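You operate a simulated robot arm through the tools that you are given. There is no shell and no other tool. Be economical: measure what you need, move in short steps, check, and stop when the job is done.

Carry out the task below with a simulated robot arm. There is one attempt and no reset: what you move stays moved.

TASK
Take the spindle stand and put it on top of the blue book. Then fetch the wax stick and stand it on the grey weight.
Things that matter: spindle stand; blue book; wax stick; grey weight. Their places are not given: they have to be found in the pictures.

It is judged by the outcome, as a careful person would: the job done as asked, and still so three seconds after it is handed in. It fails if anything else is knocked over, pushed out of place, dropped, spilled or broken.

THE ROBOT
A 7-joint arm with a two-finger parallel gripper, fixed in place. Base frame: the origin is at the foot of the arm, x ahead of it, y to its left, z up; the work surface is at about z = 0. Lengths are in m, angles in rad, forces in N, time in s.
With the tool pointing down near the work surface it reaches from about 0.24 to 0.62 m from the base axis. Its first joint turns from -1.152 to 1.152 rad. Payload 2.6 kg.
Tool frame: the origin (TCP) lies between the finger pads and is the grasp point; the fingertips stand 0.03 m ahead of it; z points along the fingers, y is the line along which they close. The gripper opens to 0.094 m. The fingers are 0.028 m wide and 0.01 m thick; the gripper's body (0.05 by 0.096 m) begins 0.055 m behind the TCP.
Orientation is that of the tool frame in the base frame, as a unit quaternion [w, x, y, z]. With the fingers straight down and closing along the base's y, the tool's x points along the base's -x, its y along +y and its z along -z.

THE INTERFACE
- The arm moves only by the tool arm_command. Its argument "rows" is a list that holds one entry, the list of rows, each a list of 7 numbers: the turn, a rotation vector about the base's x, y, z in units of 6 degrees (1.0 is 6 degrees), then the shift along the base's x, y, z in units of 25 mm (1.0 is 25 mm), then the finger opening in m, from 0 to 0.094. In form: [[[rx, ry, rz, x, y, z, grip], ...]]. A call has 1 to 20 rows; each row shifts and turns the commanded pose from where the row before left it. A call with a number of a shift or a turn outside -1 to 1 is refused whole. A row lasts 0.2 s, in which the tool goes at most 0.05 m and 0.15 rad; a call with a longer step from one row to the next is refused whole, and so is a gripper value outside its range. A pose out of reach is approached as far as the arm can. The call stops where the force on the tool passes 40 N (or 10 N more than at its start, if that is more) or the arm is blocked; 0.2 s more then pass. The fingers move at their own pace (about 0.072 m/s each) and stop on an object; they squeeze with about 42 N. The grip force told is the motor's: it shows also when the fingers shut on nothing. Time passes only in rows, and 0.2 s behind the last, so rows that do not move let the fingers close. It gives the time, the measured TCP pose, the force on the tool (base axes), the opening and the grip force at its end, in the units of the frame above (readings bear some noise).
- Cameras (640 x 400 px; columns grow to the right, rows downward): "scene" is fixed at [0.0208, 0.4226, 0.582]; the picture's right is [-0.85, -0.52, 0.00], its down [-0.29, 0.48, -0.83] and it looks along [0.43, -0.71, -0.56] (base axes); focal length 318 px, centre (320, 200). "wrist" rides on the gripper at [-0.037, 0, -0.058] in the tool frame; the picture's right is [0.00, -1.00, 0.00], its down [0.97, 0.00, -0.24] and it looks along [0.24, 0.00, 0.97] (tool axes); focal length 218 px, centre (320, 200).
- grab_frame(camera): a new picture of that camera. No time passes.
- pixel_to_xyz(camera, pixels): for up to 12 pixels [column, row] of the newest picture of that camera ("zoom" is the newest enlarged one), the place [x, y, z] in the base frame of the surface seen there, good to about 0.003 m, but the place of the scene camera against the robot may be out by one fixed shift of up to 0.018 m in any direction. No time passes.
- enlarge(camera, box): a new picture of the part [left, top, right, bottom] of that camera's present view, enlarged. No time passes.
- hand_in(): hands the job in; it is judged then, once.

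Work in short steps. Measure before you move; look again where a grasp or a placing could have gone wrong, and mend it. You have 80 turns and 38 pictures in all, the two below and enlarged ones among them. Open the gripper and draw the arm clear of the work before you hand the job in, unless the task says otherwise; then end with one line.

The tools are called after "Request:" by a JSON object that holds its "op" and its "data". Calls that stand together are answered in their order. arm_command: Moves the arm, as the interface text tells. Its arguments: {"type":"object","properties":{"rows":{"type":"array"}},"required":["rows"]} The other tools are called the same way: grab_frame (camera) takes a picture; pixel_to_xyz (camera, pixels) gives the place of the surface under pixels of a picture; enlarge (camera, box) takes an enlarged picture of a part of a camera's view; hand_in () hands the job in.

At the start:

```text
clock: 0.0
ee_pos: [0.4148, 0.1007, 0.2777]
orientation: [0.0, 0.0, 1.0, 0.0]
wrist_force: [0.1, 1.1, 0.2]
opening: 0.0941
gripper_force: 0.0
```

scene: 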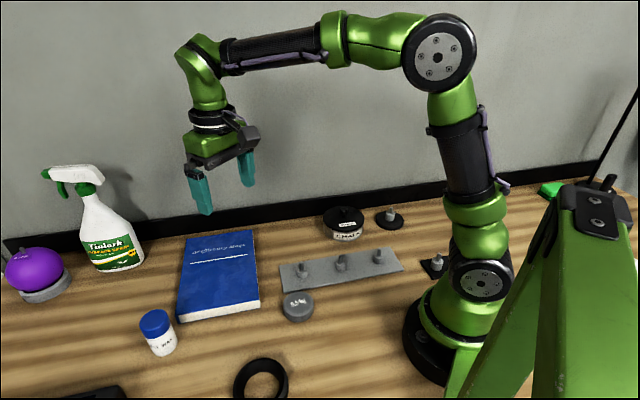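
wrist: 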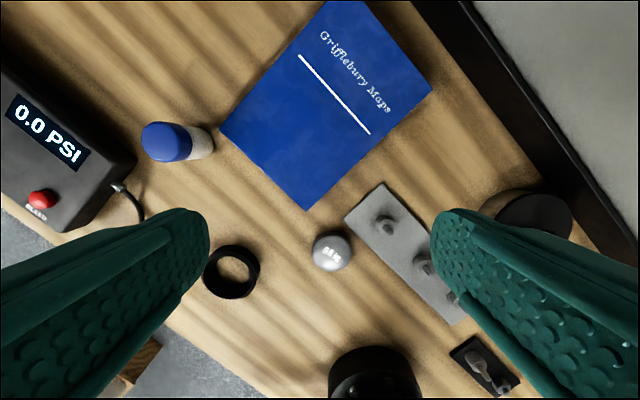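

The scene shows several candidates: a round black piece with a peg (390,217), a plate with pegs (340,268) and a bottle (157,330). I'll enlarge to identify them.

Request:
{"op": "enlarge", "data": {"camera": "scene", "box": [260, 180, 460, 330]}}

Request:
{"op": "enlarge", "data": {"camera": "scene", "box": [0, 270, 300, 400]}}

Request:
{"op": "enlarge", "data": {"camera": "wrist", "box": [300, 150, 600, 400]}}

```text
2.67 times, centred on (360, 255) of scene
```

zoom: 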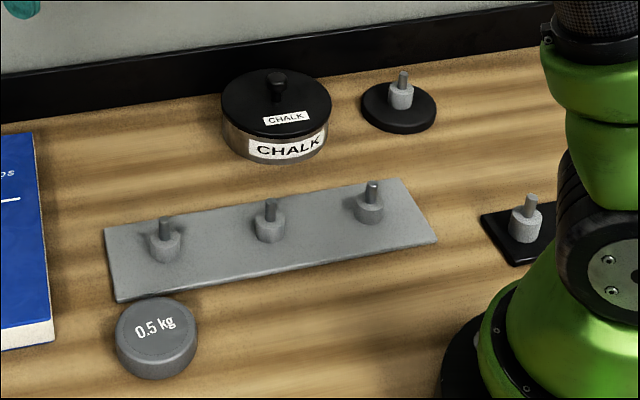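

```text
2.13 times, centred on (150, 335) of scene
```

zoom: 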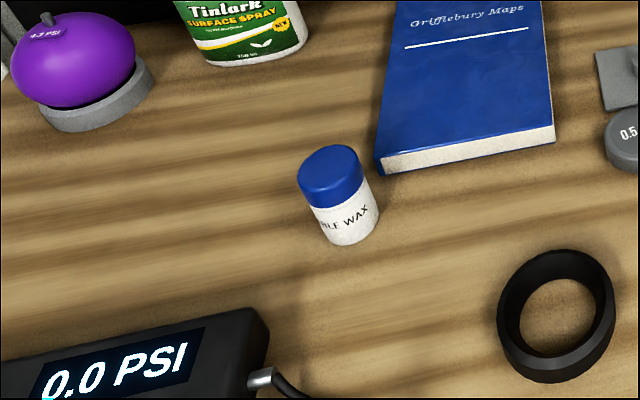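

```text
1.60 times, centred on (450, 275) of wrist
```

zoom: 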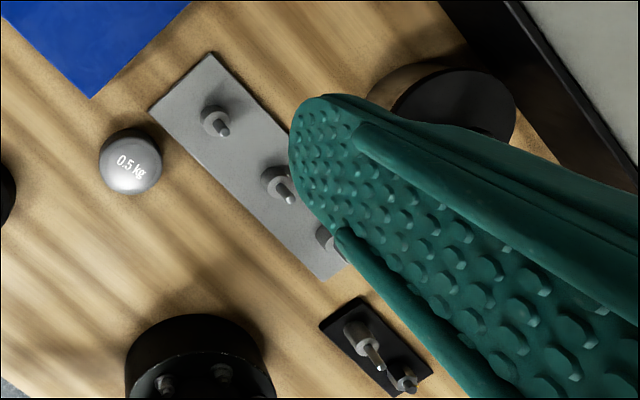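

The bottle reads "…WAX" (the wax stick), and the weight reads "0.5 kg". For the spindle stand there are three candidates, so I'll measure them and look at the square one more closely.

Request:
{"op": "grab_frame", "data": {"camera": "scene"}}

Request:
{"op": "pixel_to_xyz", "data": {"camera": "scene", "pixels": [[390, 214], [391, 208], [390, 228], [402, 217], [376, 219], [432, 272], [343, 225], [298, 303], [298, 318], [155, 322], [160, 350], [220, 260]]}}

Request:
{"op": "enlarge", "data": {"camera": "wrist", "box": [430, 320, 530, 400]}}

Request:
{"op": "enlarge", "data": {"camera": "scene", "box": [365, 190, 455, 290]}}

```text
32 pictures are left
```

scene: 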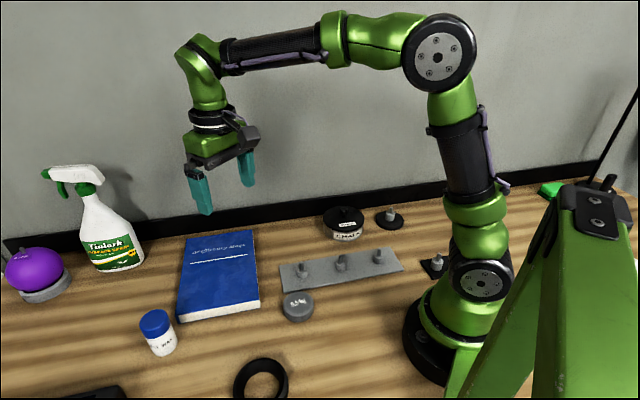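

```text
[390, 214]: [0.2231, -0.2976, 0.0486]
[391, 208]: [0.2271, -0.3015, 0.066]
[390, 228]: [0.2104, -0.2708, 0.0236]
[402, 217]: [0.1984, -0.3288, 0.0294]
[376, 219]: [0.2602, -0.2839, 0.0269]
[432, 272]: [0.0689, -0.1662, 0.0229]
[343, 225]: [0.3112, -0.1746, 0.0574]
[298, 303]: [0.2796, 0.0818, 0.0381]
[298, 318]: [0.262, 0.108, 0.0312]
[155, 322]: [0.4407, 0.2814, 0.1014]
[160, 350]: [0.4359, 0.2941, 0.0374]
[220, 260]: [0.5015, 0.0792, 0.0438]
```

```text
5.00 times, centred on (480, 360) of wrist
```

zoom: 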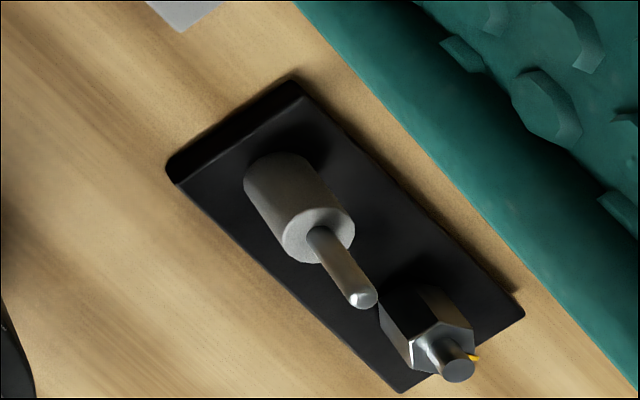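

```text
4.00 times, centred on (410, 240) of scene
```

zoom: 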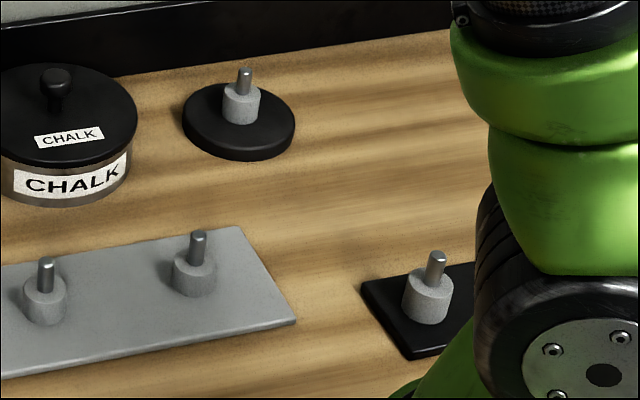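

The square one carries a hex valve and sits at the arm's foot out of reach, and the grey plate holds three spindles. So the round one with a single peg at (390,217) is the spindle stand. I'll measure the same things from the wrist camera to get the scene camera's shift.

Request:
{"op": "grab_frame", "data": {"camera": "wrist"}}

Request:
{"op": "pixel_to_xyz", "data": {"camera": "wrist", "pixels": [[332, 240], [332, 269], [165, 141], [200, 140], [306, 209], [221, 131], [431, 90], [330, 3], [300, 100], [385, 225], [290, 290], [200, 200]]}}

Request:
{"op": "pixel_to_xyz", "data": {"camera": "scene", "pixels": [[178, 318], [260, 299], [251, 230], [187, 239], [298, 295], [300, 309], [220, 340], [420, 220], [155, 317], [178, 322], [302, 266], [250, 330]]}}

```text
29 pictures are left
```

wrist: 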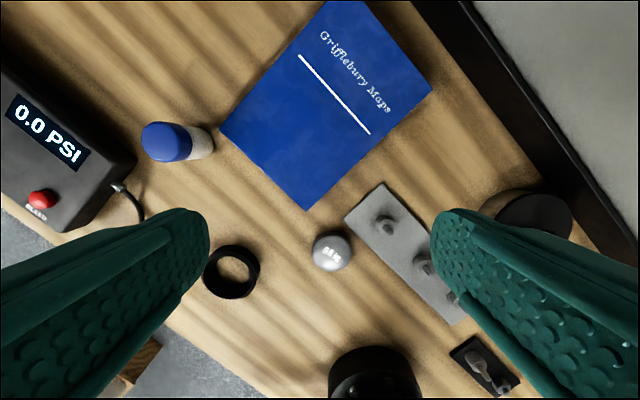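

```text
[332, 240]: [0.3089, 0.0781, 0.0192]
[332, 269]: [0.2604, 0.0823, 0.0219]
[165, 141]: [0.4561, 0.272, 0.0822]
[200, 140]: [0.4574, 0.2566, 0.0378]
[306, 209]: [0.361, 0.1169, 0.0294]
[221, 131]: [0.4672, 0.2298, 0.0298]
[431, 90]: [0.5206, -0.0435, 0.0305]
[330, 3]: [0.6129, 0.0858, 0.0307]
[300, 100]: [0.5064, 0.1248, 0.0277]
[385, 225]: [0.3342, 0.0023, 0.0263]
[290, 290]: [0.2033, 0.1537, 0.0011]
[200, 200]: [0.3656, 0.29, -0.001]
```

```text
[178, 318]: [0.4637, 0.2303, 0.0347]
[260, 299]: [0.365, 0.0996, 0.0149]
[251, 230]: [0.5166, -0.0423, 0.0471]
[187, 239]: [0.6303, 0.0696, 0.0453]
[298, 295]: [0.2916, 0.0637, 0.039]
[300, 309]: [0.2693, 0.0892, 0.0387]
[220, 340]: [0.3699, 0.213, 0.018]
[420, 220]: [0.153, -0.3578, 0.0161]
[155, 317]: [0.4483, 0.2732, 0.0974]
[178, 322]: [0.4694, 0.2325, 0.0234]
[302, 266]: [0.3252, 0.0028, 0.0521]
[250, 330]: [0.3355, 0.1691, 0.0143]
```

Comparing book corners and the table, the scene camera reads about +0.016 high in z with little xy shift. The stand is near (0.229,-0.300). I'll check the wall position and fly above the stand.

Request:
{"op": "pixel_to_xyz", "data": {"camera": "scene", "pixels": [[390, 204], [390, 180], [340, 190], [440, 190], [330, 205], [255, 200]]}}

Request:
{"op": "arm_command", "data": {"rows": [[[0, 0, 0, -0.46, -0.9, 0, 0.094], [0, 0, 0, -0.46, -0.9, 0, 0.094], [0, 0, 0, -0.46, -0.9, 0, 0.094], [0, 0, 0, -0.46, -0.9, 0, 0.094], [0, 0, 0, -0.46, -0.9, 0, 0.094], [0, 0, 0, -0.46, -0.9, 0, 0.094], [0, 0, 0, -0.46, -0.9, 0, 0.094], [0, 0, 0, -0.46, -0.9, 0, 0.094], [0, 0, 0, -0.46, -0.9, 0, 0.094], [0, 0, 0, -0.46, -0.9, 0, 0.094], [0, 0, 0, -0.46, -0.9, 0, 0.094], [0, 0, 0, -0.46, -0.9, 0, 0.094]]]}}

Request:
{"op": "grab_frame", "data": {"camera": "wrist"}}

```text
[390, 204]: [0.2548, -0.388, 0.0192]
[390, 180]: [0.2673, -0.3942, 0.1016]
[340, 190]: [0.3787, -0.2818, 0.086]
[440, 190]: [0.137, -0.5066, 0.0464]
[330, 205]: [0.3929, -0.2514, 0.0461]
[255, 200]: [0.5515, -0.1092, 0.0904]
```

```text
clock: 2.6
ee_pos: [0.2772, -0.1696, 0.275]
orientation: [0.0, -0.001, 1.0, 0.0]
wrist_force: [0.2, -0.6, -0.1]
opening: 0.0942
gripper_force: 0.0
```

```text
28 pictures are left
```

wrist: 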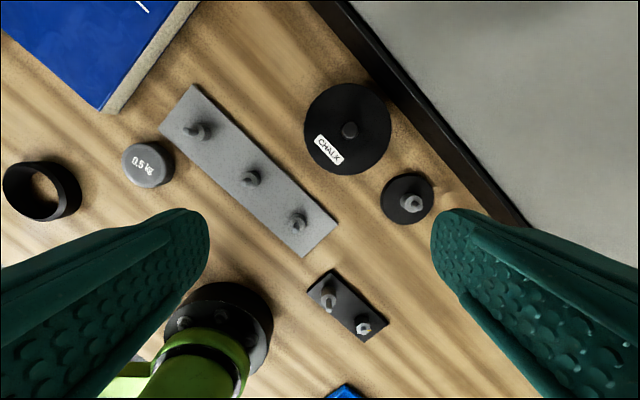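

The wall runs at 45° and is about 0.09 m beyond the stand. I'll turn the tool -45° so the fingers close parallel to the wall, and measure the stand at (407,200).

Request:
{"op": "pixel_to_xyz", "data": {"camera": "wrist", "pixels": [[383, 199], [432, 195], [408, 175], [407, 222], [411, 203], [416, 204], [348, 129], [395, 195]]}}

Request:
{"op": "arm_command", "data": {"rows": [[[0, 0, -0.94, -0.2, -0.5, 0, 0.06], [0, 0, -0.94, -0.2, -0.5, 0, 0.06], [0, 0, -0.94, -0.2, -0.5, 0, 0.06], [0, 0, -0.94, -0.2, -0.5, 0, 0.06], [0, 0, -0.94, -0.2, -0.5, 0, 0.06], [0, 0, -0.94, -0.2, -0.5, 0, 0.06], [0, 0, -0.94, -0.2, -0.5, 0, 0.06], [0, 0, -0.92, -0.2, -0.5, 0, 0.06]]]}}

Request:
{"op": "grab_frame", "data": {"camera": "wrist"}}

```text
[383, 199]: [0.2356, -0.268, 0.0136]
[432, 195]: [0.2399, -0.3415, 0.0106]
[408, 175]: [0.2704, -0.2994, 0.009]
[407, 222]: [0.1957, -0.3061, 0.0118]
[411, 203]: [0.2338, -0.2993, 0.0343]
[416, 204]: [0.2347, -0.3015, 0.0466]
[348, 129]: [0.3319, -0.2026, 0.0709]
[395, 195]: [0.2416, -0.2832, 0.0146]
```

```text
clock: 4.4
ee_pos: [0.2376, -0.2707, 0.2769]
orientation: [0.0, 0.383, 0.924, 0.0]
wrist_force: [0.1, 0.0, 0.0]
opening: 0.0601
gripper_force: 0.0
```

```text
27 pictures are left
```

wrist: 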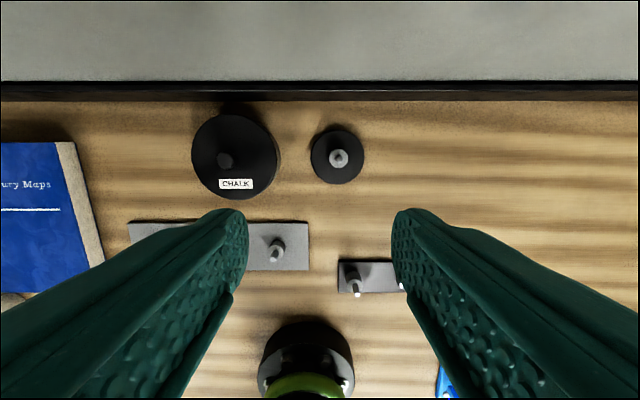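

The view is well aligned, with the stand at (338,157). I'll re-measure it, move over (0.234,-0.301) and go down to z≈0.10.

Request:
{"op": "pixel_to_xyz", "data": {"camera": "wrist", "pixels": [[338, 152], [338, 158], [311, 157], [364, 157], [338, 130], [337, 183], [330, 158], [347, 158]]}}

Request:
{"op": "arm_command", "data": {"rows": [[[0, 0, 0, -0.07, -0.61, -0.5, 0.06], [0, 0, 0, -0.07, -0.6, -0.5, 0.06], [0, 0, 0, 0, 0, -1, 0.06], [0, 0, 0, 0, 0, -1, 0.06], [0, 0, 0, 0, 0, -1, 0.06], [0, 0, 0, 0, 0, -1, 0.06], [0, 0, 0, 0, 0, -1, 0.06], [0, 0, 0, 0, 0, -0.8, 0.06], [0, 0, 0, 0, 0, 0, 0.06]]]}}

Request:
{"op": "grab_frame", "data": {"camera": "wrist"}}

```text
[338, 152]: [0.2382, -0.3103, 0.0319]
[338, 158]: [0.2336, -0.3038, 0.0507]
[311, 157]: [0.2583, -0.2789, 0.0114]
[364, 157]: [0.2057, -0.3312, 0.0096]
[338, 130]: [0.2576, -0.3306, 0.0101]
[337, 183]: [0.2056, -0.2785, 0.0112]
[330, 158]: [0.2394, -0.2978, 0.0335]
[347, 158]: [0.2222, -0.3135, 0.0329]
```

```text
clock: 6.4
ee_pos: [0.2322, -0.3003, 0.1054]
orientation: [0.001, 0.384, 0.923, 0.0]
wrist_force: [-0.3, -0.7, -0.2]
opening: 0.0601
gripper_force: 0.0
```

```text
26 pictures are left
```

wrist: 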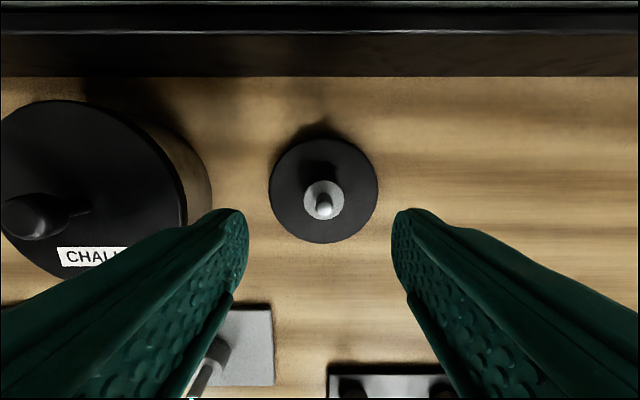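

The axis measures (0.232,-0.3045). I'll make a small correction, descend to z≈0.047 (tips just above the disc) and close on the collar.

Request:
{"op": "arm_command", "data": {"rows": [[[0, 0, 0, 0, -0.18, -0.8, 0.06], [0, 0, 0, 0, 0, -0.8, 0.06], [0, 0, 0, 0, 0, -0.7, 0.06], [0, 0, 0, 0, 0, 0, 0.06], [0, 0, 0, 0, 0, 0, 0.0], [0, 0, 0, 0, 0, 0, 0.0], [0, 0, 0, 0, 0, 0, 0.0], [0, 0, 0, 0, 0, 0, 0.0]]]}}

Request:
{"op": "grab_frame", "data": {"camera": "wrist"}}

```text
clock: 8.2
ee_pos: [0.235, -0.3043, 0.0504]
orientation: [0.0, 0.383, 0.924, 0.0]
wrist_force: [0.6, -0.4, -0.6]
opening: 0.0249
gripper_force: 41.8
```

```text
25 pictures are left
```

wrist: 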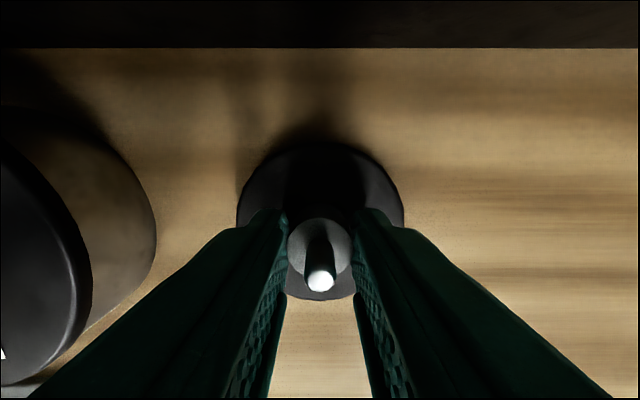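

The fingers stopped at 0.025 on the collar with the stand in them. Lift and look.

Request:
{"op": "arm_command", "data": {"rows": [[[0, 0, 0, 0, 0, 0.5, 0.0], [0, 0, 0, 0, 0, 1, 0.0], [0, 0, 0, 0, 0, 1, 0.0], [0, 0, 0, 0, 0, 1, 0.0], [0, 0, 0, 0, 0, 1, 0.0], [0, 0, 0, 0, 0, 1, 0.0], [0, 0, 0, 0, 0, 1, 0.0], [0, 0, 0, 0, 0, 0, 0.0]]]}}

Request:
{"op": "grab_frame", "data": {"camera": "scene"}}

Request:
{"op": "pixel_to_xyz", "data": {"camera": "scene", "pixels": [[110, 250], [75, 175], [100, 190], [178, 318], [260, 299], [251, 230], [187, 239]]}}

```text
clock: 10.0
ee_pos: [0.2345, -0.3046, 0.2126]
orientation: [0.0, 0.382, 0.924, -0.001]
wrist_force: [-0.4, -0.3, -6.6]
opening: 0.0252
gripper_force: 41.9
```

```text
24 pictures are left
```

scene: 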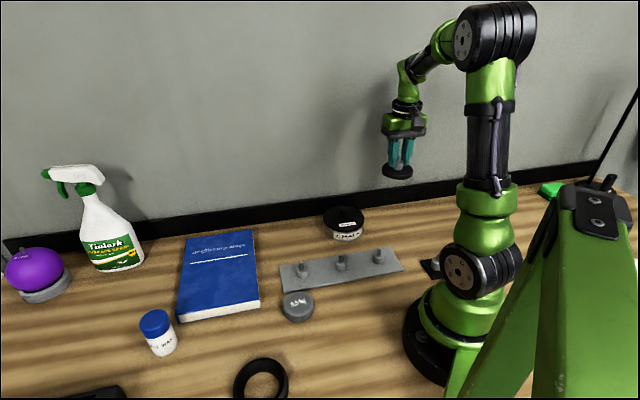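

```text
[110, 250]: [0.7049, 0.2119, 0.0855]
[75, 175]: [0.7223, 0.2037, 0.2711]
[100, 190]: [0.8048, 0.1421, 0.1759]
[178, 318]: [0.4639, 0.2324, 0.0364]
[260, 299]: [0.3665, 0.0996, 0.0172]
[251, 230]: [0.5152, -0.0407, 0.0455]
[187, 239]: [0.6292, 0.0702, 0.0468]
```

The stand is held level (weighing about 0.65 kg) and nothing else moved. Carry it over the book centre at about (0.48,0.09).

Request:
{"op": "arm_command", "data": {"rows": [[[0, 0, 0, 0.546, 0.877, 0, 0.0], [0, 0, 0, 0.546, 0.877, 0, 0.0], [0, 0, 0, 0.546, 0.877, 0, 0.0], [0, 0, 0, 0.546, 0.877, 0, 0.0], [0, 0, 0, 0.546, 0.877, 0, 0.0], [0, 0, 0, 0.546, 0.877, 0, 0.0], [0, 0, 0, 0.546, 0.877, 0, 0.0], [0, 0, 0, 0.546, 0.877, 0, 0.0], [0, 0, 0, 0.546, 0.877, 0, 0.0], [0, 0, 0, 0.546, 0.877, 0, 0.0], [0, 0, 0, 0.546, 0.877, 0, 0.0], [0, 0, 0, 0.546, 0.877, 0, 0.0], [0, 0, 0, 0.546, 0.877, 0, 0.0], [0, 0, 0, 0.546, 0.877, 0, 0.0], [0, 0, 0, 0.546, 0.877, 0, 0.0], [0, 0, 0, 0.546, 0.877, 0, 0.0], [0, 0, 0, 0.546, 0.877, 0, 0.0], [0, 0, 0, 0.546, 0.877, 0, 0.0], [0, 0, 0, 0, 0, 0, 0.0]]]}}

Request:
{"op": "grab_frame", "data": {"camera": "wrist"}}

Request:
{"op": "pixel_to_xyz", "data": {"camera": "wrist", "pixels": [[320, 100], [250, 150], [400, 150]]}}

```text
clock: 14.0
ee_pos: [0.4788, 0.0909, 0.2124]
orientation: [-0.001, 0.382, 0.924, 0.0]
wrist_force: [1.6, 0.2, -7.0]
opening: 0.0252
gripper_force: 42.5
```

```text
23 pictures are left
```

wrist: 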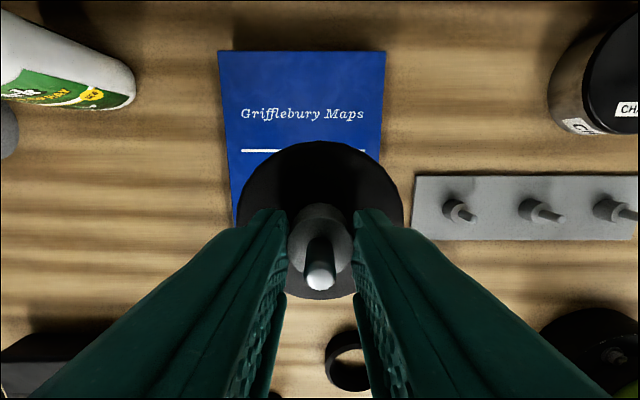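

```text
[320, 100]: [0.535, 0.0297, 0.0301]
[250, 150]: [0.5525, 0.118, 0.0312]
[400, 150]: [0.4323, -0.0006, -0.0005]
```

The stand is over the book, whose centre is slightly to the left. I'll nudge it and descend to just above contact (z≈0.084).

Request:
{"op": "arm_command", "data": {"rows": [[[0, 0, 0, 0.25, 0.2, -0.7, 0.0], [0, 0, 0, 0, 0, -0.9, 0.0], [0, 0, 0, 0, 0, -0.9, 0.0], [0, 0, 0, 0, 0, -0.9, 0.0], [0, 0, 0, 0, 0, -0.9, 0.0], [0, 0, 0, 0, 0, -0.6, 0.0], [0, 0, 0, 0, 0, -0.2, 0.0], [0, 0, 0, 0, 0, 0, 0.0]]]}}

Request:
{"op": "grab_frame", "data": {"camera": "scene"}}

```text
clock: 15.8
ee_pos: [0.4873, 0.0944, 0.0841]
orientation: [0.0, 0.382, 0.924, 0.0]
wrist_force: [-1.3, -0.6, -6.7]
opening: 0.0253
gripper_force: 42.0
```

```text
22 pictures are left
```

scene: 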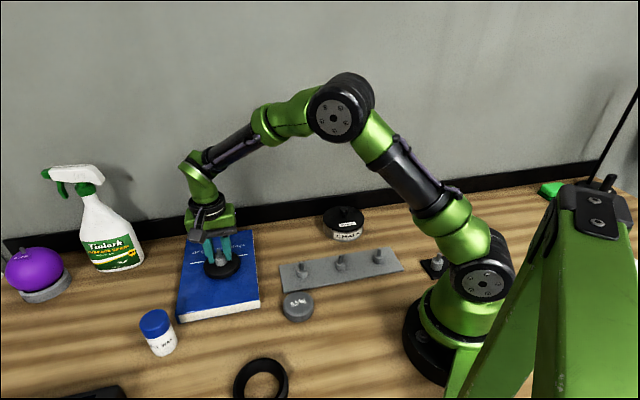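

It is over the book's middle and still hanging at -6.7 N. Lower it in tiny steps to contact.

Request:
{"op": "arm_command", "data": {"rows": [[[0, 0, 0, 0, 0, -0.08, 0.0], [0, 0, 0, 0, 0, -0.08, 0.0], [0, 0, 0, 0, 0, 0, 0.0]]]}}

```text
clock: 16.6
ee_pos: [0.4872, 0.0941, 0.0799]
orientation: [0.0, 0.382, 0.924, 0.0]
wrist_force: [0.0, -0.7, -7.7]
opening: 0.0253
gripper_force: 41.7
```

Request:
{"op": "arm_command", "data": {"rows": [[[0, 0, 0, 0, 0, -0.06, 0.0], [0, 0, 0, 0, 0, -0.04, 0.0], [0, 0, 0, 0, 0, 0, 0.0]]]}}

```text
clock: 17.4
ee_pos: [0.4859, 0.0935, 0.0796]
orientation: [0.0, 0.382, 0.924, 0.0]
wrist_force: [-11.6, -2.4, 18.9]
opening: 0.0254
gripper_force: 42.1
```

It is in contact (+19 N). Ease off slightly, then open partway and rise.

Request:
{"op": "arm_command", "data": {"rows": [[[0, 0, 0, 0, 0, 0.06, 0.0], [0, 0, 0, 0, 0, 0, 0.0], [0, 0, 0, 0, 0, 0, 0.06], [0, 0, 0, 0, 0, 0, 0.06], [0, 0, 0, 0, 0, 0, 0.06], [0, 0, 0, 0, 0, 0.5, 0.06], [0, 0, 0, 0, 0, 1, 0.06], [0, 0, 0, 0, 0, 1, 0.06], [0, 0, 0, 0, 0, 1, 0.06], [0, 0, 0, 0, 0, 1, 0.06], [0, 0, 0, 0, 0, 1, 0.06], [0, 0, 0, 0, 0, 0, 0.06]]]}}

Request:
{"op": "grab_frame", "data": {"camera": "scene"}}

Request:
{"op": "grab_frame", "data": {"camera": "wrist"}}

```text
clock: 20.0
ee_pos: [0.4871, 0.095, 0.2168]
orientation: [0.0, 0.383, 0.924, -0.001]
wrist_force: [0.0, 0.3, 0.9]
opening: 0.0599
gripper_force: 0.0
```

```text
21 pictures are left
```

scene: 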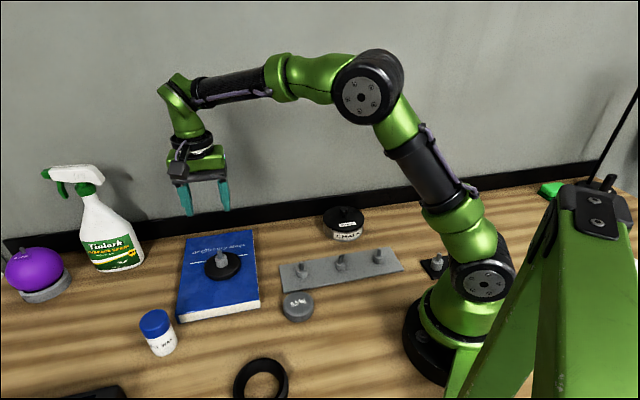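

```text
20 pictures are left
```

wrist: 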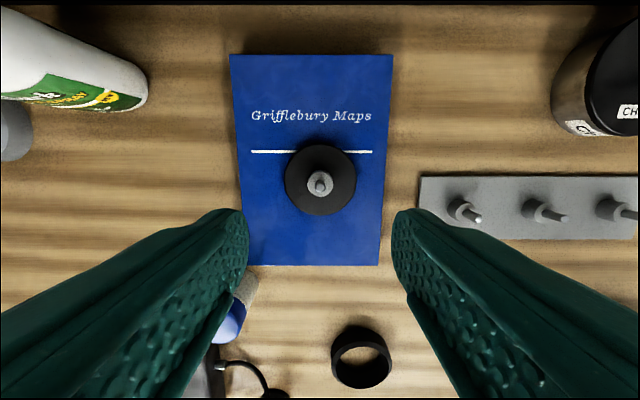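

The stand sits level on the book. Next is the wax stick: move toward it at height and look, with the fingers staying parallel to the book's edge.

Request:
{"op": "arm_command", "data": {"rows": [[[0, 0, 0, -0.2, 0.8, 0.3, 0.09], [0, 0, 0, -0.2, 0.8, 0.3, 0.09], [0, 0, 0, -0.2, 0.8, 0.3, 0.09], [0, 0, 0, -0.2, 0.8, 0.3, 0.09], [0, 0, 0, -0.2, 0.8, 0, 0.09], [0, 0, 0, -0.2, 0.8, 0, 0.09], [0, 0, 0, -0.2, 0.8, 0, 0.09], [0, 0, 0, -0.2, 0.8, 0, 0.09], [0, 0, 0, -0.2, 0.8, 0, 0.09], [0, 0, 0, 0, 0, 0, 0.09]]]}}

Request:
{"op": "grab_frame", "data": {"camera": "wrist"}}

```text
clock: 22.2
ee_pos: [0.4449, 0.2756, 0.2454]
orientation: [0.001, 0.383, 0.924, 0.0]
wrist_force: [-0.4, -0.6, 0.5]
opening: 0.09
gripper_force: 0.1
```

```text
19 pictures are left
```

wrist: 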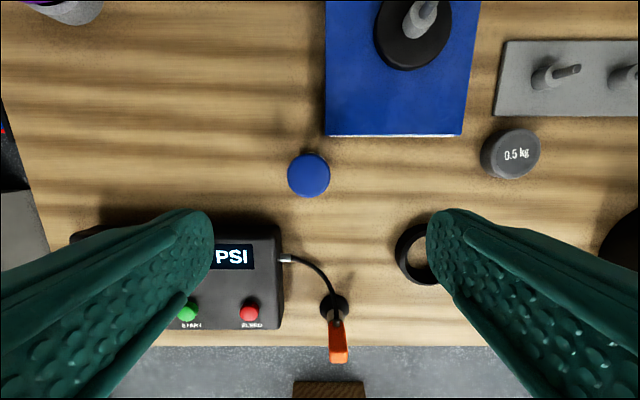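

The cap is seen from straight above at (309,175), and the pressure device is at the lower left. Measure cap, device, weight and ring.

Request:
{"op": "pixel_to_xyz", "data": {"camera": "wrist", "pixels": [[309, 175], [291, 175], [327, 175], [309, 157], [309, 193], [270, 232], [240, 232], [512, 152], [488, 152], [540, 152], [505, 172], [420, 252]]}}

```text
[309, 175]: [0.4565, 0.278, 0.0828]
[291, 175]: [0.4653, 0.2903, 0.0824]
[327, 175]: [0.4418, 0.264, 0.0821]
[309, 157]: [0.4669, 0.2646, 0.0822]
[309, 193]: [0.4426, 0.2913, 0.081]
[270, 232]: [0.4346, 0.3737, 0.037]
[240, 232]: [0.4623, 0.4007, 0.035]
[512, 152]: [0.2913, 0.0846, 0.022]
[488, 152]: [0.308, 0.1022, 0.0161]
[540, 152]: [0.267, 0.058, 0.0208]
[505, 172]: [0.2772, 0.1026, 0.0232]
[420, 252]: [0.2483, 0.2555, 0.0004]
```

The stick's axis is (0.4545,0.2775), top 0.082, diameter about 0.037. The way down is clear of book and device, so descend to z≈0.10 and check.

Request:
{"op": "arm_command", "data": {"rows": [[[0, 0, 0, 0.38, 0.08, -0.5, 0.075], [0, 0, 0, 0, 0, -1, 0.075], [0, 0, 0, 0, 0, -1, 0.075], [0, 0, 0, 0, 0, -1, 0.075], [0, 0, 0, 0, 0, -0.8, 0.075], [0, 0, 0, 0, 0, 0, 0.075]]]}}

Request:
{"op": "grab_frame", "data": {"camera": "wrist"}}

```text
clock: 23.6
ee_pos: [0.4513, 0.2777, 0.1388]
orientation: [0.0, 0.382, 0.924, 0.0]
wrist_force: [0.5, 0.1, -0.7]
opening: 0.0751
gripper_force: 0.1
```

```text
18 pictures are left
```

wrist: 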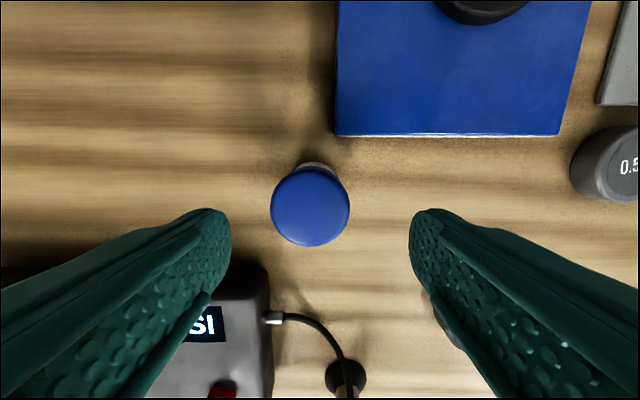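

Request:
{"op": "pixel_to_xyz", "data": {"camera": "wrist", "pixels": [[274, 206], [346, 206], [310, 171], [310, 242], [310, 206]]}}

```text
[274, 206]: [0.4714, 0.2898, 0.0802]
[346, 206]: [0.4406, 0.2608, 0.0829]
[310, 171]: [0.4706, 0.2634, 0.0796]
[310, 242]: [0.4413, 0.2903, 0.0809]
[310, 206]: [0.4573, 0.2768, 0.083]
```

The centre is (0.456,0.276). Correct by +5/-1.5 mm, descend to z≈0.046 and close.

Request:
{"op": "arm_command", "data": {"rows": [[[0, 0, 0, 0.19, -0.06, 0, 0.075], [0, 0, 0, 0, 0, -1, 0.075], [0, 0, 0, 0, 0, -1, 0.075], [0, 0, 0, 0, 0, -1, 0.075], [0, 0, 0, 0, 0, -0.7, 0.075], [0, 0, 0, 0, 0, 0, 0.075], [0, 0, 0, 0, 0, 0, 0.0], [0, 0, 0, 0, 0, 0, 0.0], [0, 0, 0, 0, 0, 0, 0.0], [0, 0, 0, 0, 0, 0, 0.0]]]}}

Request:
{"op": "grab_frame", "data": {"camera": "scene"}}

```text
clock: 25.8
ee_pos: [0.4549, 0.275, 0.0469]
orientation: [0.0, 0.383, 0.924, 0.0]
wrist_force: [-0.2, 0.1, 0.2]
opening: 0.043
gripper_force: 41.6
```

```text
17 pictures are left
```

scene: 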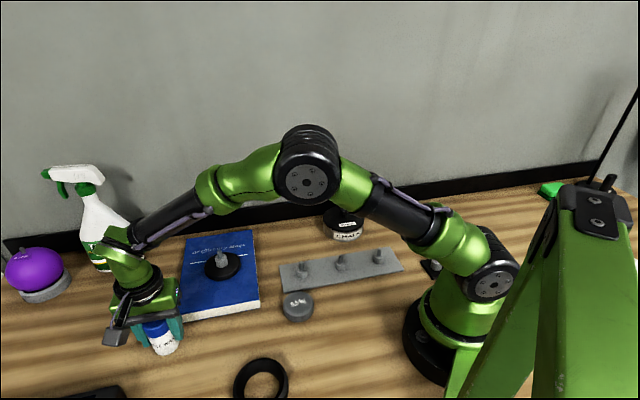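

It is gripped at 0.043. Lift straight up and look.

Request:
{"op": "arm_command", "data": {"rows": [[[0, 0, 0, 0, 0, 0.4, 0.0], [0, 0, 0, 0, 0, 1, 0.0], [0, 0, 0, 0, 0, 1, 0.0], [0, 0, 0, 0, 0, 1, 0.0], [0, 0, 0, 0, 0, 1, 0.0], [0, 0, 0, 0, 0, 1, 0.0], [0, 0, 0, 0, 0, 0, 0.0]]]}}

Request:
{"op": "grab_frame", "data": {"camera": "scene"}}

Request:
{"op": "grab_frame", "data": {"camera": "wrist"}}

```text
clock: 27.4
ee_pos: [0.456, 0.2739, 0.1822]
orientation: [0.0, 0.383, 0.924, 0.0]
wrist_force: [0.1, 0.6, -0.2]
opening: 0.0428
gripper_force: 41.6
```

```text
16 pictures are left
```

scene: 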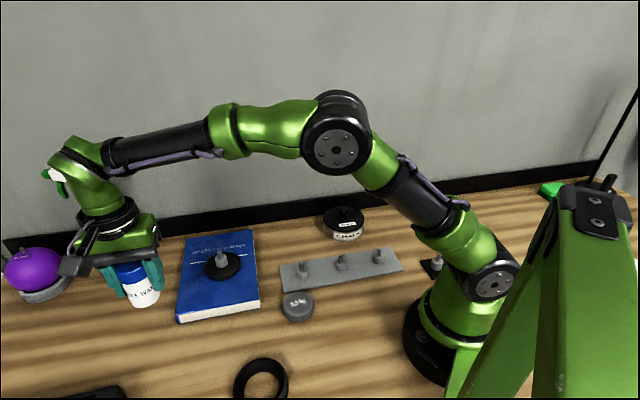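

```text
15 pictures are left
```

wrist: 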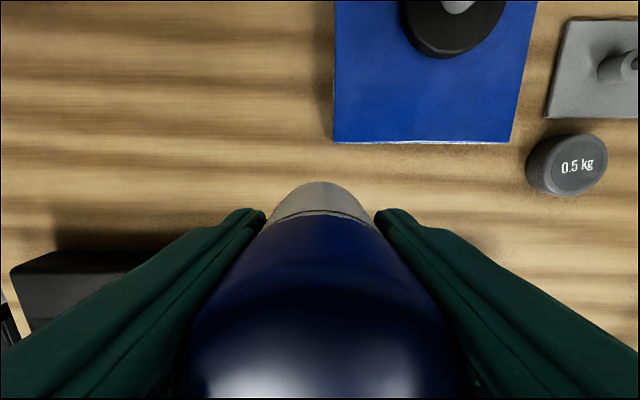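

The wax stick is held upright. Carry it partway toward the weight and re-measure the weight from there.

Request:
{"op": "arm_command", "data": {"rows": [[[0, 0, 0, -0.584, -0.536, 0, 0.0], [0, 0, 0, -0.584, -0.536, 0, 0.0], [0, 0, 0, -0.584, -0.536, 0, 0.0], [0, 0, 0, -0.584, -0.536, 0, 0.0], [0, 0, 0, -0.584, -0.536, 0, 0.0], [0, 0, 0, -0.584, -0.536, 0, 0.0], [0, 0, 0, -0.584, -0.536, 0, 0.0], [0, 0, 0, -0.584, -0.536, 0, 0.0], [0, 0, 0, -0.584, -0.536, 0, 0.0], [0, 0, 0, -0.584, -0.536, 0, 0.0], [0, 0, 0, 0, 0, 0, 0.0]]]}}

Request:
{"op": "grab_frame", "data": {"camera": "wrist"}}

```text
clock: 29.8
ee_pos: [0.3098, 0.14, 0.1804]
orientation: [-0.001, 0.383, 0.924, 0.0]
wrist_force: [0.2, 0.5, -0.8]
opening: 0.0426
gripper_force: 41.7
```

```text
14 pictures are left
```

wrist: 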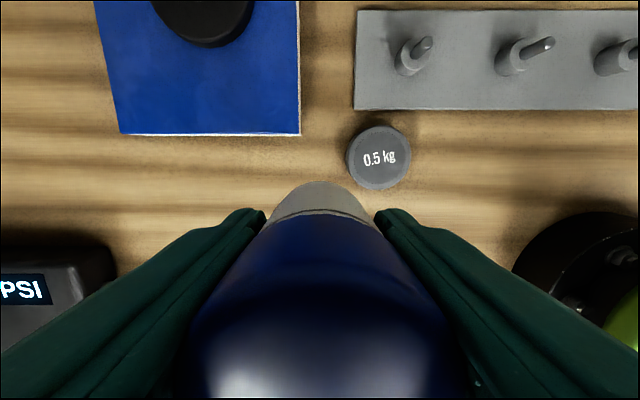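

The weight's top is fully visible around (380,157). Measure its rim.

Request:
{"op": "pixel_to_xyz", "data": {"camera": "wrist", "pixels": [[352, 156], [408, 156], [381, 130], [381, 184], [381, 157], [360, 140], [400, 175], [400, 138], [362, 176], [415, 63], [424, 45]]}}

```text
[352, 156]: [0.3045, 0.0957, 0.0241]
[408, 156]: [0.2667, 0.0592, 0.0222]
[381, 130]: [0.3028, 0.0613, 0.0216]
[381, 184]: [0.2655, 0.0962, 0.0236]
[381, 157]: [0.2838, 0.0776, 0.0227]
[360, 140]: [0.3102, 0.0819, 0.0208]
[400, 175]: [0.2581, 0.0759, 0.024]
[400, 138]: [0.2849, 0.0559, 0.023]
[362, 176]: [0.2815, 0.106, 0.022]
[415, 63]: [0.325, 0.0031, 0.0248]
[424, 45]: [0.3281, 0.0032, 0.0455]
```

The weight's centre is (0.285,0.0785), top 0.0227 and radius about 0.028. Move over it and descend to about 6 mm above contact (release z≈0.070).

Request:
{"op": "arm_command", "data": {"rows": [[[0, 0, 0, -0.33, -0.82, 0, 0.0], [0, 0, 0, -0.33, -0.82, 0, 0.0], [0, 0, 0, -0.33, -0.82, 0, 0.0], [0, 0, 0, 0, 0, -0.9, 0.0], [0, 0, 0, 0, 0, -0.9, 0.0], [0, 0, 0, 0, 0, -0.9, 0.0], [0, 0, 0, 0, 0, -0.9, 0.0], [0, 0, 0, 0, 0, -0.5, 0.0], [0, 0, 0, 0, 0, 0, 0.0]]]}}

Request:
{"op": "enlarge", "data": {"camera": "scene", "box": [220, 200, 380, 340]}}

Request:
{"op": "grab_frame", "data": {"camera": "wrist"}}

```text
clock: 31.8
ee_pos: [0.2849, 0.0794, 0.0776]
orientation: [-0.001, 0.383, 0.924, 0.0]
wrist_force: [-0.5, -0.1, 0.3]
opening: 0.0428
gripper_force: 42.0
```

```text
2.86 times, centred on (300, 270) of scene
```

zoom: 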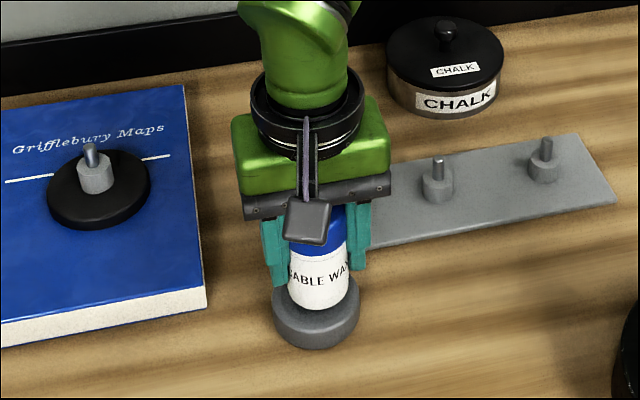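

```text
12 pictures are left
```

wrist: 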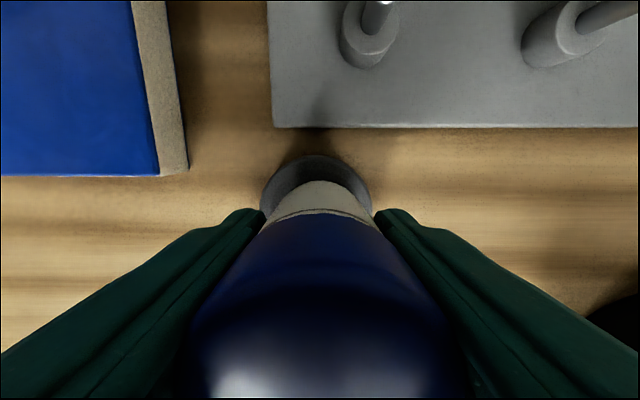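

"CABLE WAX" stick is well centred above the weight. Lower in small steps to contact.

Request:
{"op": "arm_command", "data": {"rows": [[[0, 0, 0, 0, -0.03, -0.12, 0.0], [0, 0, 0, 0, 0, -0.1, 0.0], [0, 0, 0, 0, 0, 0, 0.0]]]}}

```text
clock: 32.6
ee_pos: [0.2855, 0.077, 0.0734]
orientation: [0.0, 0.383, 0.924, 0.0]
wrist_force: [0.5, -0.2, -0.2]
opening: 0.0427
gripper_force: 41.7
```

Request:
{"op": "arm_command", "data": {"rows": [[[0, 0, 0, 0, 0, -0.06, 0.0], [0, 0, 0, 0, 0, -0.04, 0.0], [0, 0, 0, 0, 0, 0, 0.0]]]}}

```text
clock: 33.4
ee_pos: [0.2865, 0.0798, 0.0719]
orientation: [0.0, 0.383, 0.924, -0.001]
wrist_force: [0.1, -0.3, -1.5]
opening: 0.0432
gripper_force: 42.3
```

Request:
{"op": "arm_command", "data": {"rows": [[[0, 0, 0, 0, 0, -0.06, 0.0], [0, 0, 0, 0, 0, 0, 0.0]]]}}

```text
clock: 34.0
ee_pos: [0.2854, 0.0788, 0.0701]
orientation: [-0.001, 0.383, 0.924, 0.0]
wrist_force: [-0.4, 0.0, -0.7]
opening: 0.0432
gripper_force: 41.9
```

Request:
{"op": "arm_command", "data": {"rows": [[[0, 0, 0, 0, 0, -0.05, 0.0], [0, 0, 0, 0, 0, 0, 0.0]]]}}

```text
clock: 34.6
ee_pos: [0.2855, 0.0791, 0.0687]
orientation: [0.0, 0.383, 0.924, 0.0]
wrist_force: [-4.6, -4.4, 21.2]
opening: 0.0427
gripper_force: 42.2
```

It touched (+21 N). Ease up about 1.2 mm, open modestly, wait, then rise straight up.

Request:
{"op": "arm_command", "data": {"rows": [[[0, 0, 0, 0, 0, 0.05, 0.0], [0, 0, 0, 0, 0, 0, 0.0], [0, 0, 0, 0, 0, 0, 0.075], [0, 0, 0, 0, 0, 0, 0.075], [0, 0, 0, 0, 0, 0, 0.075], [0, 0, 0, 0, 0, 0.4, 0.075], [0, 0, 0, 0, 0, 0.8, 0.075], [0, 0, 0, 0, 0, 1, 0.075], [0, 0, 0, 0, 0, 1, 0.075], [0, 0, 0, 0, 0, 1, 0.075], [0, 0, 0, 0, 0, 1, 0.075], [0, 0, 0, 0, 0, 1, 0.075], [0, 0, 0, 0, 0, 0, 0.075]]]}}

Request:
{"op": "grab_frame", "data": {"camera": "scene"}}

Request:
{"op": "grab_frame", "data": {"camera": "wrist"}}

```text
clock: 37.4
ee_pos: [0.2841, 0.0809, 0.2243]
orientation: [0.0, 0.383, 0.924, 0.0]
wrist_force: [0.2, 1.2, -0.1]
opening: 0.0752
gripper_force: 0.1
```

```text
11 pictures are left
```

scene: 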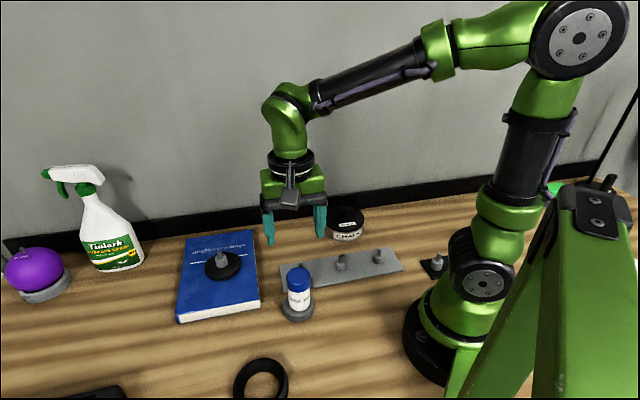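

```text
10 pictures are left
```

wrist: 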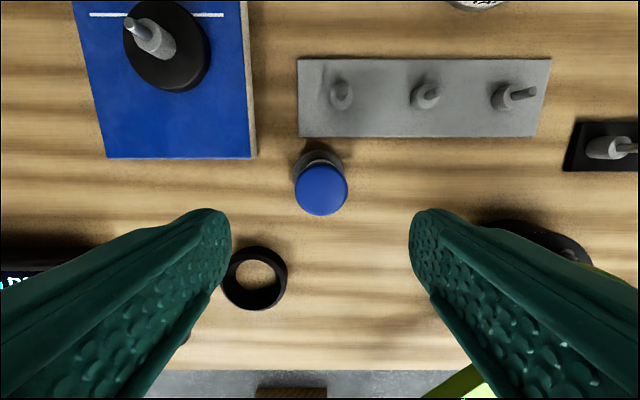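

Both items are in place: the stand on the book and the wax stick upright on the weight. I'll draw the arm up and away toward open space, then take a last look.

Request:
{"op": "arm_command", "data": {"rows": [[[0, 0, 0, 0.3, 0, 0.8, 0.075], [0, 0, 0, 0.5, -0.3, 0.8, 0.075], [0, 0, 0, 0.5, -0.5, 0.4, 0.075], [0, 0, 0, 0.5, -0.5, 0, 0.075], [0, 0, 0, 0.5, -0.5, 0, 0.075], [0, 0, 0, 0, -0.5, 0, 0.075], [0, 0, 0, 0, 0, 0, 0.075], [0, 0, 0, 0, 0, 0, 0.075]]]}}

Request:
{"op": "enlarge", "data": {"camera": "scene", "box": [160, 200, 400, 350]}}

```text
clock: 39.2
ee_pos: [0.3433, 0.0214, 0.275]
orientation: [0.0, 0.382, 0.924, -0.001]
wrist_force: [0.7, -0.1, 0.2]
opening: 0.0751
gripper_force: 0.0
```

```text
2.67 times, centred on (280, 275) of scene
```

zoom: 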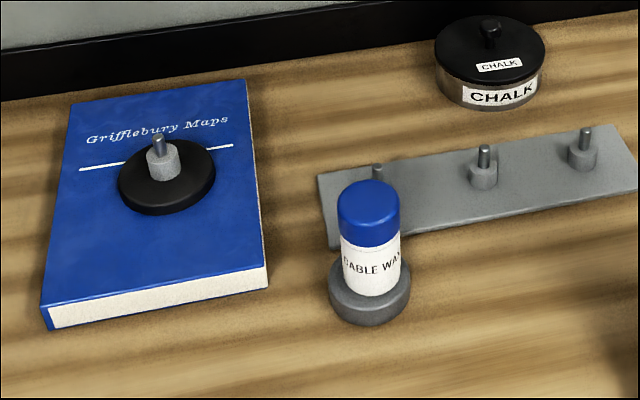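

Both placements are steady, and the gripper is open and clear.

Request:
{"op": "hand_in", "data": {}}

```text
The job is handed in.
```

The round single-peg spindle stand is on the blue book and the cable wax stick stands upright on the grey 0.5 kg weight; nothing else moved in the last pictures.
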